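You operate a simulated robot arm through the tools that you are given. There is no shell and no other tool. Be economical: measure what you need, move in short steps, check, and stop when the job is done.

Carry out the task below with a simulated robot arm. There is one attempt and no reset: what you move stays moved.

TASK
Fetch the silver cap and set it on the small bowl.
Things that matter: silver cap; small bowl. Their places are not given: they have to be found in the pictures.

It is judged by the outcome, as a careful person would: the job done as asked, and still so three seconds after it is handed in. It fails if anything else is knocked over, pushed out of place, dropped, spilled or broken.

THE ROBOT
A 6-joint arm with a two-finger parallel gripper, fixed in place. Base frame: the origin is at the foot of the arm, x ahead of it, y to its left, z up; the work surface is at about z = 74. Lengths are in cm, angles in degrees, forces in N, time in s.
With the tool pointing down near the work surface it reaches from about 20 to 64 cm from the base axis. Its first joint turns from -66.0 to 66.0 degrees. Payload 2.7 kg.
Tool frame: the origin (TCP) lies between the finger pads and is the grasp point; the fingertips stand 2.3 cm ahead of it; z points along the fingers, y is the line along which they close. The gripper opens to 9.4 cm. The fingers are 3.8 cm wide and 1 cm thick; the gripper's body (5.4 by 9.6 cm) begins 3.9 cm behind the TCP.
Orientation is that of the tool frame in the base frame, as a unit quaternion [w, x, y, z]. With the fingers straight down and closing along the base's y, the tool's x points along the base's -x, its y along +y and its z along -z.

THE INTERFACE
- The arm moves only by the tool move_arm. Its argument "moves" is a list of rows, each a list of 5 numbers: the shift along the base's x, y, z in mm, then the turn about the base's z in degrees, then the opening, from 0 (shut) to 1 (fully open). In form: [[dx, dy, dz, twist, fingers], ...]. A call has 1 to 10 rows; each row shifts and turns the commanded pose from where the row before left it. A row lasts 0.2 s, in which the tool goes at most 5 cm and 8.6 degrees; a call with a longer step from one row to the next is refused whole, and so is a gripper value outside its range. A pose out of reach is approached as far as the arm can. The call stops where the force on the tool passes 40 N (or 10 N more than at its start, if that is more) or the arm is blocked; 0.2 s more then pass. The fingers move at their own pace (about 4.5 cm/s each) and stop on an object; they squeeze with about 36 N. The grip force told is the motor's: it shows also when the fingers shut on nothing. Time passes only in rows, and 0.2 s behind the last, so rows that do not move let the fingers close. It gives the time, the measured TCP pose, the force on the tool (base axes), the opening and the grip force at its end, in the units of the frame above (readings bear some noise).
- Cameras (640 x 400 px; columns grow to the right, rows downward): "scene" is fixed at [8.98, -45.17, 139.6]; the picture's right is [0.57, -0.82, 0.00], its down [-0.53, -0.37, -0.76] and it looks along [0.63, 0.43, -0.65] (base axes); focal length 345 px, centre (320, 200). "wrist" rides on the gripper at [-3.9, 0, -4.4] in the tool frame; the picture's right is [0.00, -1.00, 0.00], its down [0.97, 0.00, -0.24] and it looks along [0.24, 0.00, 0.97] (tool axes); focal length 218 px, centre (320, 200).
- camera(camera): a new picture of that camera. No time passes.
- point_at(camera, pixels): for up to 12 pixels [column, row] of the newest picture of that camera ("zoom" is the newest enlarged one), the place [x, y, z] in the base frame of the surface seen there, good to about 0.2 cm. No time passes.
- inspect(camera, box): a new picture of the part [left, top, right, bottom] of that camera's present view, enlarged. No time passes.
- job_done(): hands the job in; it is judged then, once.

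Work in short steps. Measure before you move; look again where a grasp or a placing could have gone wrong, and mend it. You have 60 turns and 24 pictures in all, the two below and enlarged ones among them. Open the gripper and draw the arm clear of the work before you hand the job in, unless the task says otherwise; then end with one line.

The tools are called as a command line: name --pt "numbers of a row" for each row, then --argument value for the rest, lists and objects as JSON in quotes. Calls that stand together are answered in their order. move_arm: Moves the arm, as the interface text tells. Its arguments: {"type":"object","properties":{"moves":{"type":"array","items":{"type":"array","items":{"type":"number"}}}},"required":["moves"]} The other tools are called the same way: camera (camera) takes a picture; point_at (camera, pixels) gives the place of the surface under pixels of a picture; inspect (camera, box) takes an enlarged picture of a part of a camera's view; job_done () hands the job in.

At the start:

```text
clock: 0.0
tcp_pos: [34.78, -19.97, 99.95]
ee_rot: [0.001, 0.001, 1.0, 0.0]
force: [0.1, -0.3, 0.1]
opening: 9.4
gripper_force: 0.1
```

scene: 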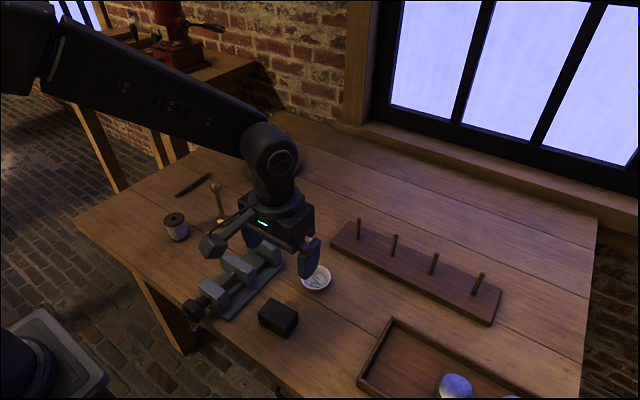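
wrist: 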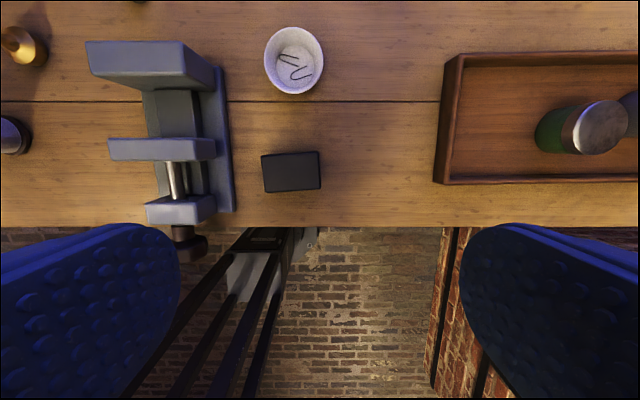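

The wrist view shows a bowl with staples near (295,60) and a jar with a silver-looking top at (600,125) in the tray. I'll enlarge both areas.

inspect --camera "scene" --box '[350, 300, 590, 400]'

inspect --camera "wrist" --box '[420, 20, 640, 200]'

point_at --camera "wrist" --pixels '[[295, 65], [295, 28], [268, 60], [322, 60], [295, 94], [600, 125], [565, 130], [627, 125], [600, 102], [600, 150], [540, 135], [500, 110]]'

```text
2.67 times, centred on (470, 350) of scene
```

zoom: 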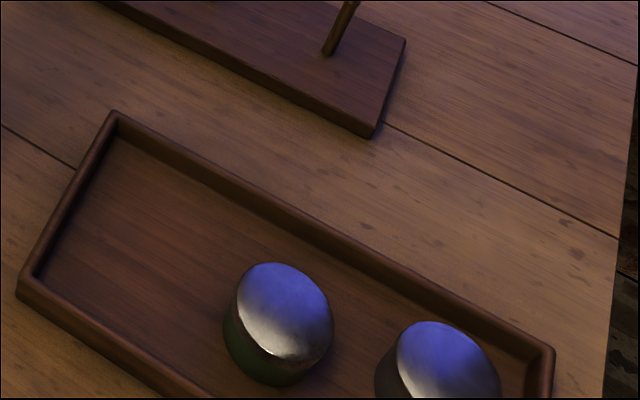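

```text
2.22 times, centred on (530, 110) of wrist
```

zoom: 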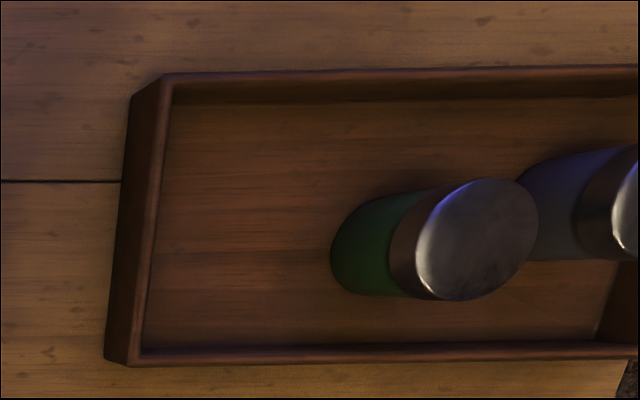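

```text
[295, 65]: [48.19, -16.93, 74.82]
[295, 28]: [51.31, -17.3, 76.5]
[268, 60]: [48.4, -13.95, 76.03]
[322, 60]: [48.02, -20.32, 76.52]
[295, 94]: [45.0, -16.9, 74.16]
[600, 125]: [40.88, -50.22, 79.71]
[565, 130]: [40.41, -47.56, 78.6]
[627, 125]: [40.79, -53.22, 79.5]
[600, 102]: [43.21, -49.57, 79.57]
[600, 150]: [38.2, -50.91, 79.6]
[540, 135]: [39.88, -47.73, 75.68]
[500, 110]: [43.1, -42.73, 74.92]
```

Two jars in the tray have metal lids, but they sit at the edge of reach and the arm hides part of the table. I'll move aside to see the rest before choosing.

move_arm --pt "-10 40 10 0 1" --pt "-10 45 10 0 1" --pt "-10 45 10 0 1" --pt "-10 45 10 0 1" --pt "0 45 10 0 1" --pt "0 45 0 0 1" --pt "0 45 0 0 1"

camera --camera "scene"

camera --camera "wrist"

```text
clock: 1.6
tcp_pos: [30.6, 11.24, 105.05]
ee_rot: [0.0, 0.001, 1.0, 0.0]
force: [-0.6, 0.0, -1.1]
opening: 9.39
gripper_force: 0.0
```

```text
19 pictures are left
```

scene: 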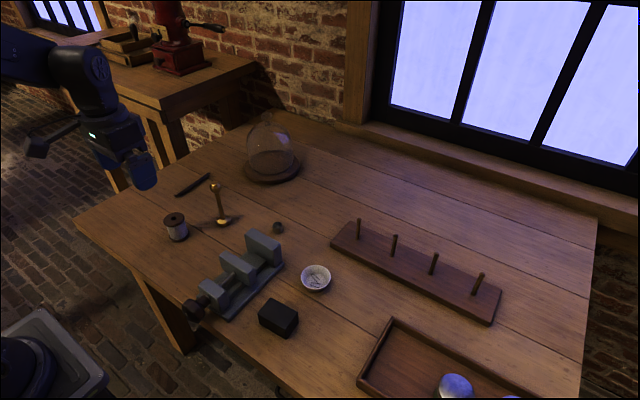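

```text
18 pictures are left
```

wrist: 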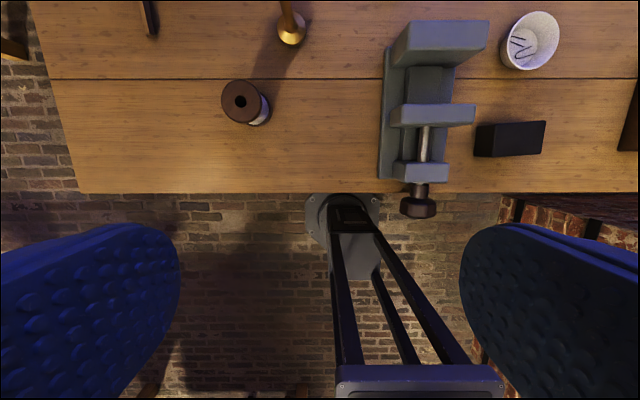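

A small round object appears at (278,228) in the scene view, so I'll enlarge it.

inspect --camera "scene" --box '[200, 180, 340, 300]'

inspect --camera "scene" --box '[430, 360, 530, 400]'

point_at --camera "scene" --pixels '[[278, 225], [273, 228], [283, 229], [278, 232], [315, 279], [265, 240], [218, 190], [223, 218], [358, 225], [240, 255]]'

```text
3.33 times, centred on (270, 240) of scene
```

zoom: 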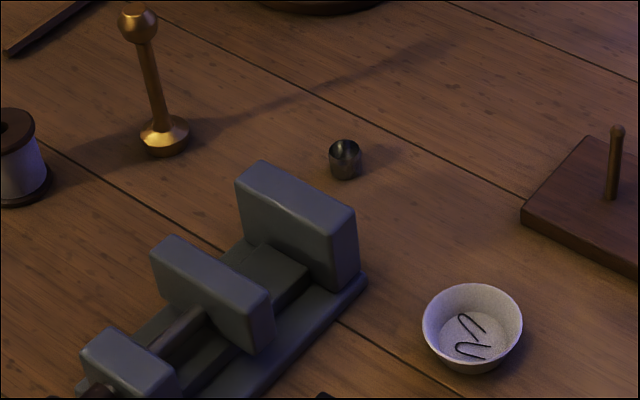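

```text
6.40 times, centred on (480, 380) of scene
```

zoom: 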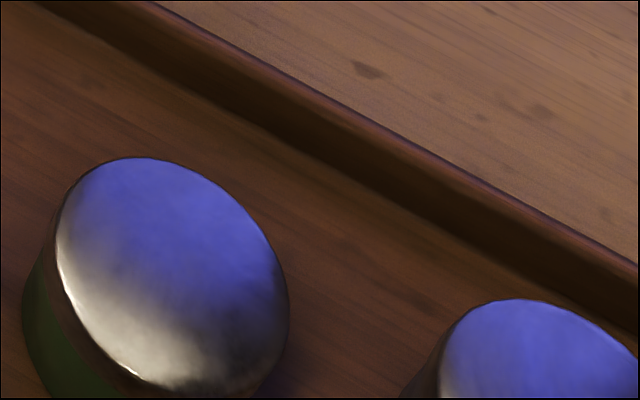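

```text
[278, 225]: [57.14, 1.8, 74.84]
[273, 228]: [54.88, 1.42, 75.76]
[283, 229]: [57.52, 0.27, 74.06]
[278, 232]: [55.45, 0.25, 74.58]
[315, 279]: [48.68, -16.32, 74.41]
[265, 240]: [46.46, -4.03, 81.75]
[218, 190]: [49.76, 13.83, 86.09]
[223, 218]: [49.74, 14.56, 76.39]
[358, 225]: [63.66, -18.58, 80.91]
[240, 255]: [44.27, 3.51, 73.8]
```

The candidate is a small loose metal cup at about (56,1). I'll bring the wrist camera over it for a closer look.

move_arm --pt "30 -20 -10 0 1" --pt "35 -20 -20 0 1" --pt "35 -20 -20 0 1" --pt "35 -20 -20 0 1" --pt "35 -15 -20 0 1" --pt "0 0 0 0 1"

camera --camera "wrist"

```text
clock: 3.0
tcp_pos: [47.92, 1.54, 95.88]
ee_rot: [-0.001, 0.0, 1.0, 0.0]
force: [0.7, 0.1, 0.4]
opening: 9.39
gripper_force: 0.2
```

```text
15 pictures are left
```

wrist: 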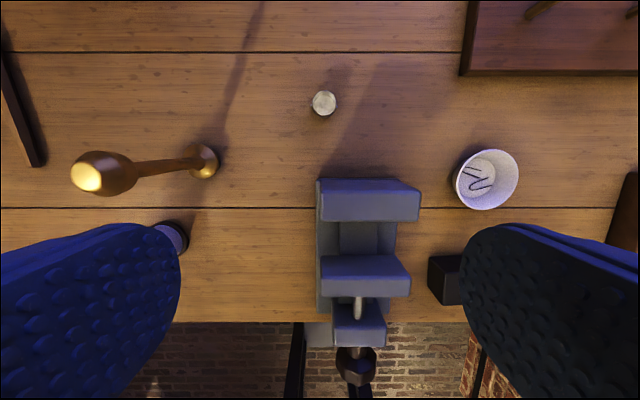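

inspect --camera "wrist" --box '[290, 75, 360, 130]'

point_at --camera "wrist" --pixels '[[324, 103], [312, 103], [335, 103], [324, 92], [324, 114], [487, 180], [487, 151], [487, 208], [458, 180], [517, 180], [365, 182], [365, 204]]'

```text
7.27 times, centred on (325, 102) of wrist
```

zoom: 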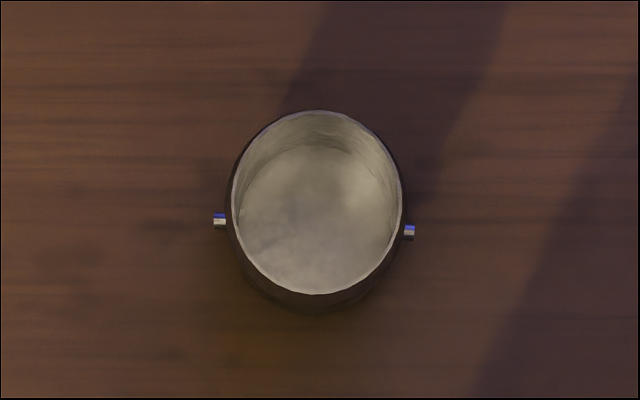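

```text
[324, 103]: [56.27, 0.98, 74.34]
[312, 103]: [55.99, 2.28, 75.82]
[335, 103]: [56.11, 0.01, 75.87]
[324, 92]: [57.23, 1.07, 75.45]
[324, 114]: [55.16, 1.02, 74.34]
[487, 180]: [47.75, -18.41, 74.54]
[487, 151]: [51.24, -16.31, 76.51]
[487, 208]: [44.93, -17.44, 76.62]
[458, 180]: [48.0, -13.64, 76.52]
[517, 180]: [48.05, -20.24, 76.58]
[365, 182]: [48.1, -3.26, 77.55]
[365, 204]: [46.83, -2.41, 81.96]
```

It is a small silver cap with two side pins, lying open side up, centred at about (56.15, 1.1) with its top near z=75.9. I'll twist so the fingers close across the pins' axis (along x), and half-close the gripper above the cap.

move_arm --pt "8 0 0 8.5 0.5" --pt "8 0 0 8.5 0.5" --pt "8 0 0 8.5 0.5" --pt "8 0 0 8.5 0.5" --pt "8 0 0 8.5 0.5" --pt "8 0 0 8.5 0.5" --pt "8 0 0 8.5 0.5" --pt "8 0 0 8.5 0.5" --pt "9 -2 0 8.5 0.5" --pt "9 -2 0 8.5 0.5"

move_arm --pt "0 0 -30 0 0.5" --pt "0 0 -30 0 0.5" --pt "0 0 -30 0 0.5" --pt "0 0 -20 0 0.5" --pt "0 0 0 0 0.5"

camera --camera "wrist"

```text
clock: 5.2
tcp_pos: [56.01, 0.98, 95.96]
ee_rot: [0.0, -0.676, 0.737, 0.001]
force: [-0.4, -0.3, -0.6]
opening: 4.71
gripper_force: 0.0
```

```text
clock: 6.4
tcp_pos: [56.05, 1.18, 84.93]
ee_rot: [0.001, -0.676, 0.737, 0.001]
force: [1.3, 0.3, 0.9]
opening: 4.74
gripper_force: 0.0
```

```text
13 pictures are left
```

wrist: 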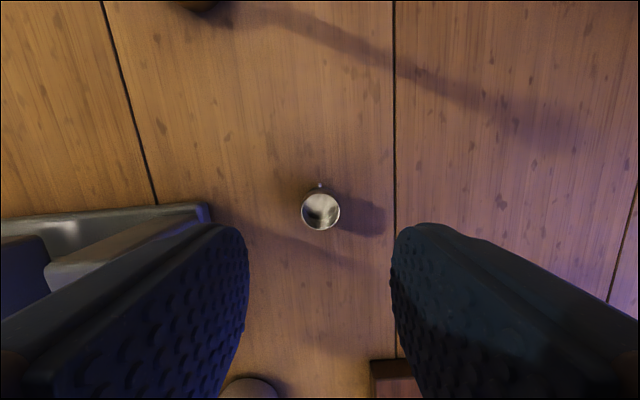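

The cap at (320,210) lies midway between the fingers. I'll measure it precisely before descending.

point_at --camera "wrist" --pixels '[[303, 211], [338, 211], [320, 195], [320, 228], [320, 212], [320, 184], [208, 210], [360, 240]]'

```text
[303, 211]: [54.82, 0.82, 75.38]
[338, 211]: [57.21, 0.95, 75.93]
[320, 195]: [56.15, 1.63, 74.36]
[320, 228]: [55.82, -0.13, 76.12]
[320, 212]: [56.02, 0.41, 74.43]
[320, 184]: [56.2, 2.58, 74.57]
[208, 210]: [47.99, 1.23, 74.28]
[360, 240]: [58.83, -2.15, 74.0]
```

Cap top is at z≈76.1 and the centre is under the TCP. I'll lower the tips to about z=74.9 and close.

move_arm --pt "0 0 -30 0 0.5" --pt "0 -1 -25 0 0.5" --pt "0 0 -15 0 0.5" --pt "0 0 -8 0 0.5" --pt "0 0 0 0 0.5"

move_arm --pt "0 0 0 0 0.15" --pt "0 0 0 0 0.15" --pt "0 0 0 0 0.15" --pt "0 0 0 0 0.15"

```text
clock: 7.6
tcp_pos: [55.97, 0.95, 77.08]
ee_rot: [-0.001, -0.675, 0.737, -0.001]
force: [-0.8, -0.1, 0.1]
opening: 4.69
gripper_force: 0.1
```

```text
clock: 8.6
tcp_pos: [55.9, 1.02, 77.16]
ee_rot: [0.0, -0.676, 0.737, 0.0]
force: [-0.1, 0.4, 0.4]
opening: 2.13
gripper_force: 36.1
```

Gripped at 2.13 cm with 36 N. I'll lift and carry it over the bowl, whose rim is centred at about (48.1, -17.0).

move_arm --pt "0 0 30 0 0.15" --pt "0 0 40 0 0.15" --pt "0 0 50 0 0.15" --pt "0 -30 0 0 0.15" --pt "-13 -30 0 0 0.15" --pt "-13 -30 0 0 0.15" --pt "-13 -30 0 0 0.15" --pt "-13 -30 0 0 0.15" --pt "-13 -30 0 0 0.15" --pt "-13 0 0 0 0.15"

move_arm --pt "0 0 -30 0 0.15" --pt "0 0 -20 0 0.15" --pt "0 0 0 0 0.15"

camera --camera "wrist"

camera --camera "scene"

```text
clock: 10.8
tcp_pos: [48.27, -17.05, 88.98]
ee_rot: [0.0, -0.675, 0.737, 0.0]
force: [-0.2, 0.4, -0.8]
opening: 2.1
gripper_force: 35.8
```

```text
clock: 11.6
tcp_pos: [48.21, -16.92, 84.09]
ee_rot: [0.001, -0.676, 0.737, 0.0]
force: [0.0, 0.4, 0.3]
opening: 2.11
gripper_force: 35.8
```

```text
12 pictures are left
```

wrist: 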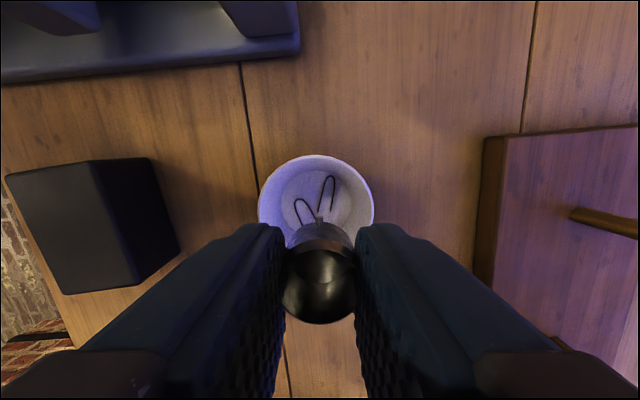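

```text
11 pictures are left
```

scene: 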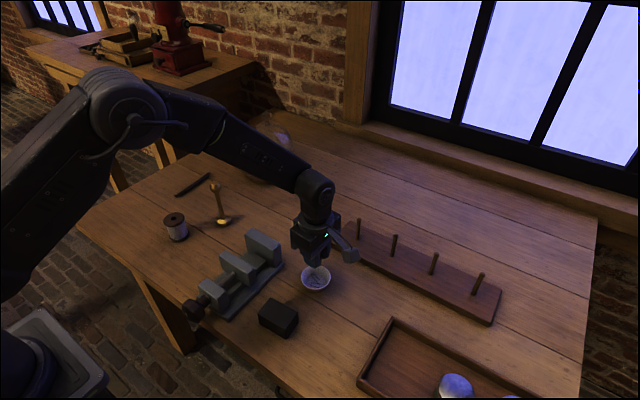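

The cap is held upright above the bowl. I'll check the bowl's rim and floor from here.

point_at --camera "wrist" --pixels '[[260, 207], [372, 207], [316, 157], [316, 195], [300, 200], [342, 205], [330, 183], [285, 190], [350, 190]]'

```text
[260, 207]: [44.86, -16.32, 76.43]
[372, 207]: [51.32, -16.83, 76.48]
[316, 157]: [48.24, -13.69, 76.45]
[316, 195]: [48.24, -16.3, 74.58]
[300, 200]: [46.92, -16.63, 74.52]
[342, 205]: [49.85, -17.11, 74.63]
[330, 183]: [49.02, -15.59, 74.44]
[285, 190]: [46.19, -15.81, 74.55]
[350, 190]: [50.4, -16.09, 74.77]
```

The rim is at z≈76.45 and the floor at 74.55, with the centre at about (48.1,-16.95). I'll lower until the cap is a few mm above the floor, keeping the tips just inside the rim.

move_arm --pt "-1 0 -25 0 0.15" --pt "0 0 -20 0 0.15" --pt "0 0 -10 0 0.15" --pt "0 0 -6 0 0.15" --pt "0 0 0 0 0.15"

inspect --camera "scene" --box '[270, 230, 370, 300]'

```text
clock: 12.5
tcp_pos: [48.35, -17.15, 79.18]
ee_rot: [0.002, -0.676, 0.737, -0.004]
force: [-0.9, -0.2, 8.3]
opening: 2.08
gripper_force: 36.3
stopped in row 4: the force on the tool passed its limit (the readings are from after the stop); the commanded pose is now the measured one
```

```text
5.71 times, centred on (320, 265) of scene
```

zoom: 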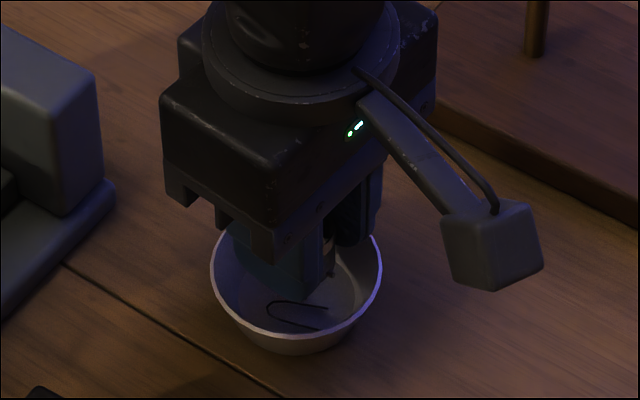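

Contact came early at TCP z=79.2. I'll back up a bit and look at what touched.

move_arm --pt "0 0 15 0 0.15" --pt "0 0 15 0 0.15" --pt "0 0 0 0 0.15"

camera --camera "wrist"

inspect --camera "scene" --box '[270, 230, 370, 300]'

```text
clock: 13.3
tcp_pos: [48.27, -17.11, 82.01]
ee_rot: [0.001, -0.676, 0.737, -0.001]
force: [0.4, 0.4, -0.5]
opening: 2.14
gripper_force: 35.7
```

```text
9 pictures are left
```

wrist: 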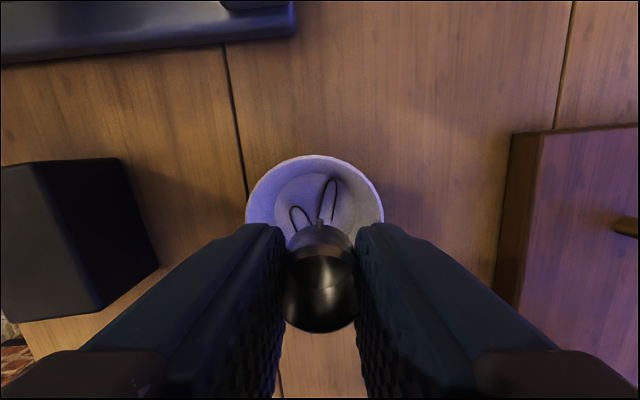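

```text
5.71 times, centred on (320, 265) of scene
```

zoom: 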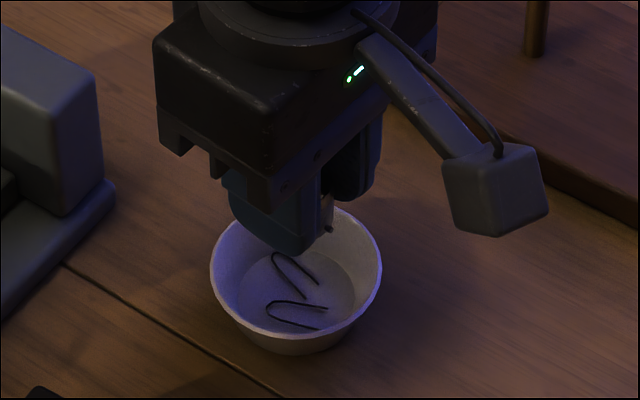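

The cap seems slightly pushed up in the grip, so the cap itself may have touched. I'll measure it and the nearby parts.

point_at --camera "wrist" --pixels '[[320, 328], [320, 262], [320, 230], [320, 222], [305, 232], [335, 232], [247, 210], [381, 210], [316, 157], [326, 190], [293, 212]]'

point_at --camera "zoom" --pixels '[[490, 265], [530, 270], [300, 245], [328, 228], [328, 205], [280, 260], [300, 310]]'

```text
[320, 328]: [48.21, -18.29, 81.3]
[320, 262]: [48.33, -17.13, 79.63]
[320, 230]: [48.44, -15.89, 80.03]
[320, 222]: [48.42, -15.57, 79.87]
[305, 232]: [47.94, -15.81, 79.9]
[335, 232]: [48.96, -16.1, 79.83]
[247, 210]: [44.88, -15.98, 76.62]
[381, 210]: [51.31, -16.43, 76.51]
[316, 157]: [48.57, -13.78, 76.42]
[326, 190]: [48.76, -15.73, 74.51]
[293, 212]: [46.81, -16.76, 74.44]
```

```text
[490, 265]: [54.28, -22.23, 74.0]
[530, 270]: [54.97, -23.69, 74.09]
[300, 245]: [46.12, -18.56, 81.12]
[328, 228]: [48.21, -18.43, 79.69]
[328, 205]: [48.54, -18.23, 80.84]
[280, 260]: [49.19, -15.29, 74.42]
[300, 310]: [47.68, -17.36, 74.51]
```

The cap was pushed up about 0.3 cm: its bottom met resistance at rim height (z≈76.4). I'll come down again slowly until light contact.

move_arm --pt "-1 1 -15 0 0.15" --pt "0 0 -7 0 0.15" --pt "0 0 -3 0 0.15" --pt "0 0 -1 0 0.15" --pt "0 0 0 0 0.15"

```text
clock: 14.5
tcp_pos: [48.12, -17.02, 79.36]
ee_rot: [0.001, -0.676, 0.737, -0.001]
force: [-1.0, -0.3, -0.5]
opening: 2.11
gripper_force: 35.9
```

move_arm --pt "0 0 -1 0 0.15" --pt "0 0 -1 0 0.15" --pt "0 0 0 0 0.15"

```text
clock: 15.3
tcp_pos: [48.19, -17.1, 79.29]
ee_rot: [0.001, -0.676, 0.737, -0.001]
force: [1.3, -0.4, -0.4]
opening: 2.11
gripper_force: 36.3
```

move_arm --pt "0 0 -1 0 0.15" --pt "0 0 -1 0 0.15" --pt "0 0 0 0 0.15"

```text
clock: 16.1
tcp_pos: [48.27, -17.0, 79.2]
ee_rot: [0.001, -0.676, 0.737, -0.003]
force: [-3.1, -0.5, 14.0]
opening: 2.1
gripper_force: 36.0
```

Light contact (14 N) at 79.2. I'll look before releasing.

inspect --camera "scene" --box '[290, 250, 340, 295]'

camera --camera "wrist"

```text
8.89 times, centred on (315, 272) of scene
```

zoom: 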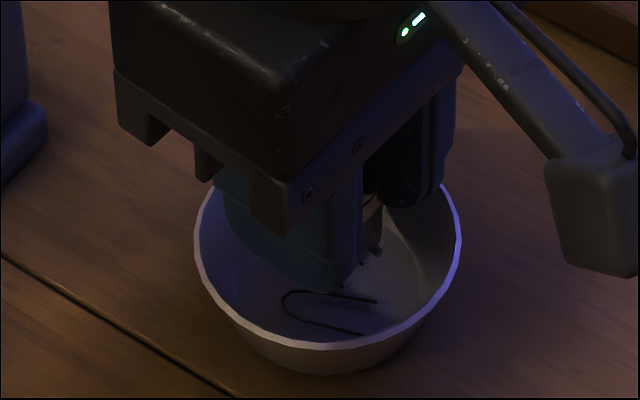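

```text
6 pictures are left
```

wrist: 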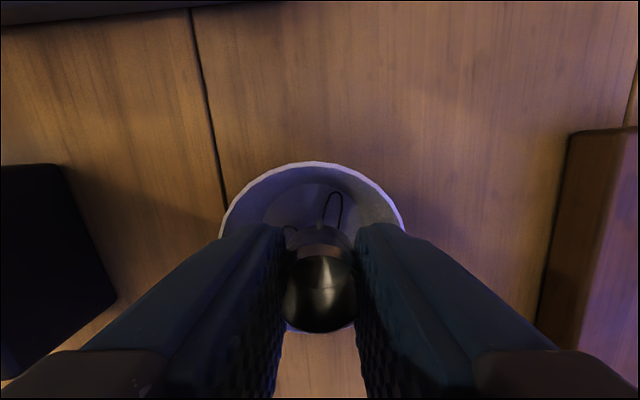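

The cap is centred and touching. I'll ease the load 1 mm, open slightly, and rise straight up.

move_arm --pt "0 0 1 0 0.15" --pt "0 0 0 0 0.26" --pt "0 0 0 0 0.32" --pt "0 0 0 0 0.38" --pt "0 0 0 0 0.38"

inspect --camera "scene" --box '[290, 250, 340, 295]'

```text
clock: 17.3
tcp_pos: [48.26, -16.89, 79.13]
ee_rot: [0.001, -0.676, 0.737, -0.001]
force: [0.1, 0.1, -0.1]
opening: 3.57
gripper_force: 0.1
```

```text
8.89 times, centred on (315, 272) of scene
```

zoom: 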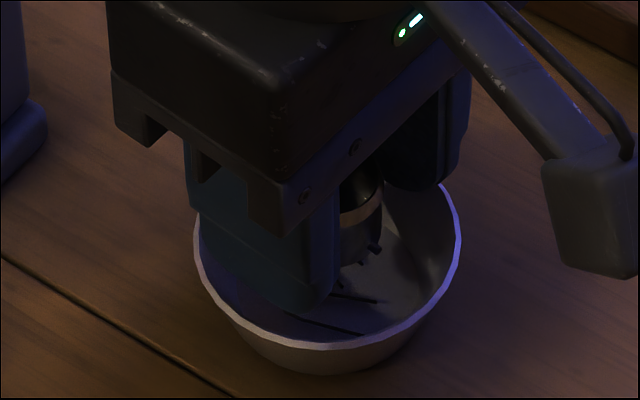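

The cap stays upright and the force is gone. I'll rise straight up slowly, then draw clear.

move_arm --pt "0 0 5 0 0.38" --pt "0 0 10 0 0.38" --pt "0 0 25 0 0.38" --pt "0 0 40 0 0.38" --pt "0 0 40 0 0.6" --pt "-20 40 30 0 1" --pt "-30 40 0 0 1" --pt "-30 40 0 0 1" --pt "-30 40 0 0 1" --pt "0 0 0 0 1"

inspect --camera "scene" --box '[240, 220, 390, 310]'

```text
refused: row 6 steps farther than a row can; nothing moved
```

```text
4.27 times, centred on (315, 265) of scene
```

zoom: 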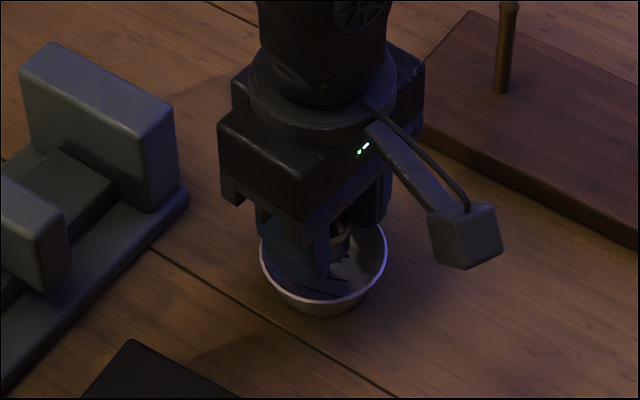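

One row was too long, so I'll resend with shorter steps.

move_arm --pt "0 0 5 0 0.38" --pt "0 0 10 0 0.38" --pt "0 0 25 0 0.38" --pt "0 0 40 0 0.38" --pt "0 0 40 0 0.6" --pt "0 0 40 0 1" --pt "-25 35 0 0 1" --pt "-25 35 0 0 1" --pt "-25 35 0 0 1" --pt "-25 35 0 0 1"

inspect --camera "scene" --box '[240, 220, 390, 310]'

```text
clock: 19.5
tcp_pos: [38.19, -2.94, 95.2]
ee_rot: [0.001, -0.676, 0.737, -0.002]
force: [-1.0, 0.2, -0.7]
opening: 9.4
gripper_force: 0.0
```

```text
4.27 times, centred on (315, 265) of scene
```

zoom: 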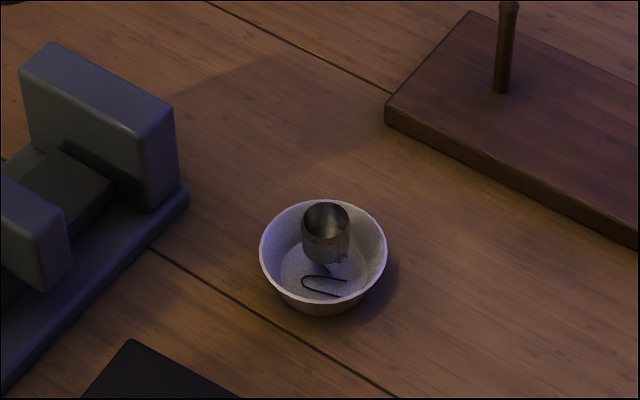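

The cap stands upright and centred on the bowl, nothing else has moved, and the arm is clear with the gripper open. I'll hand it in.

job_done

```text
The job is handed in.
```

The silver cap is standing upright in the middle of the small bowl, resting at about rim height rather than down on the bowl's floor; nothing else was disturbed.
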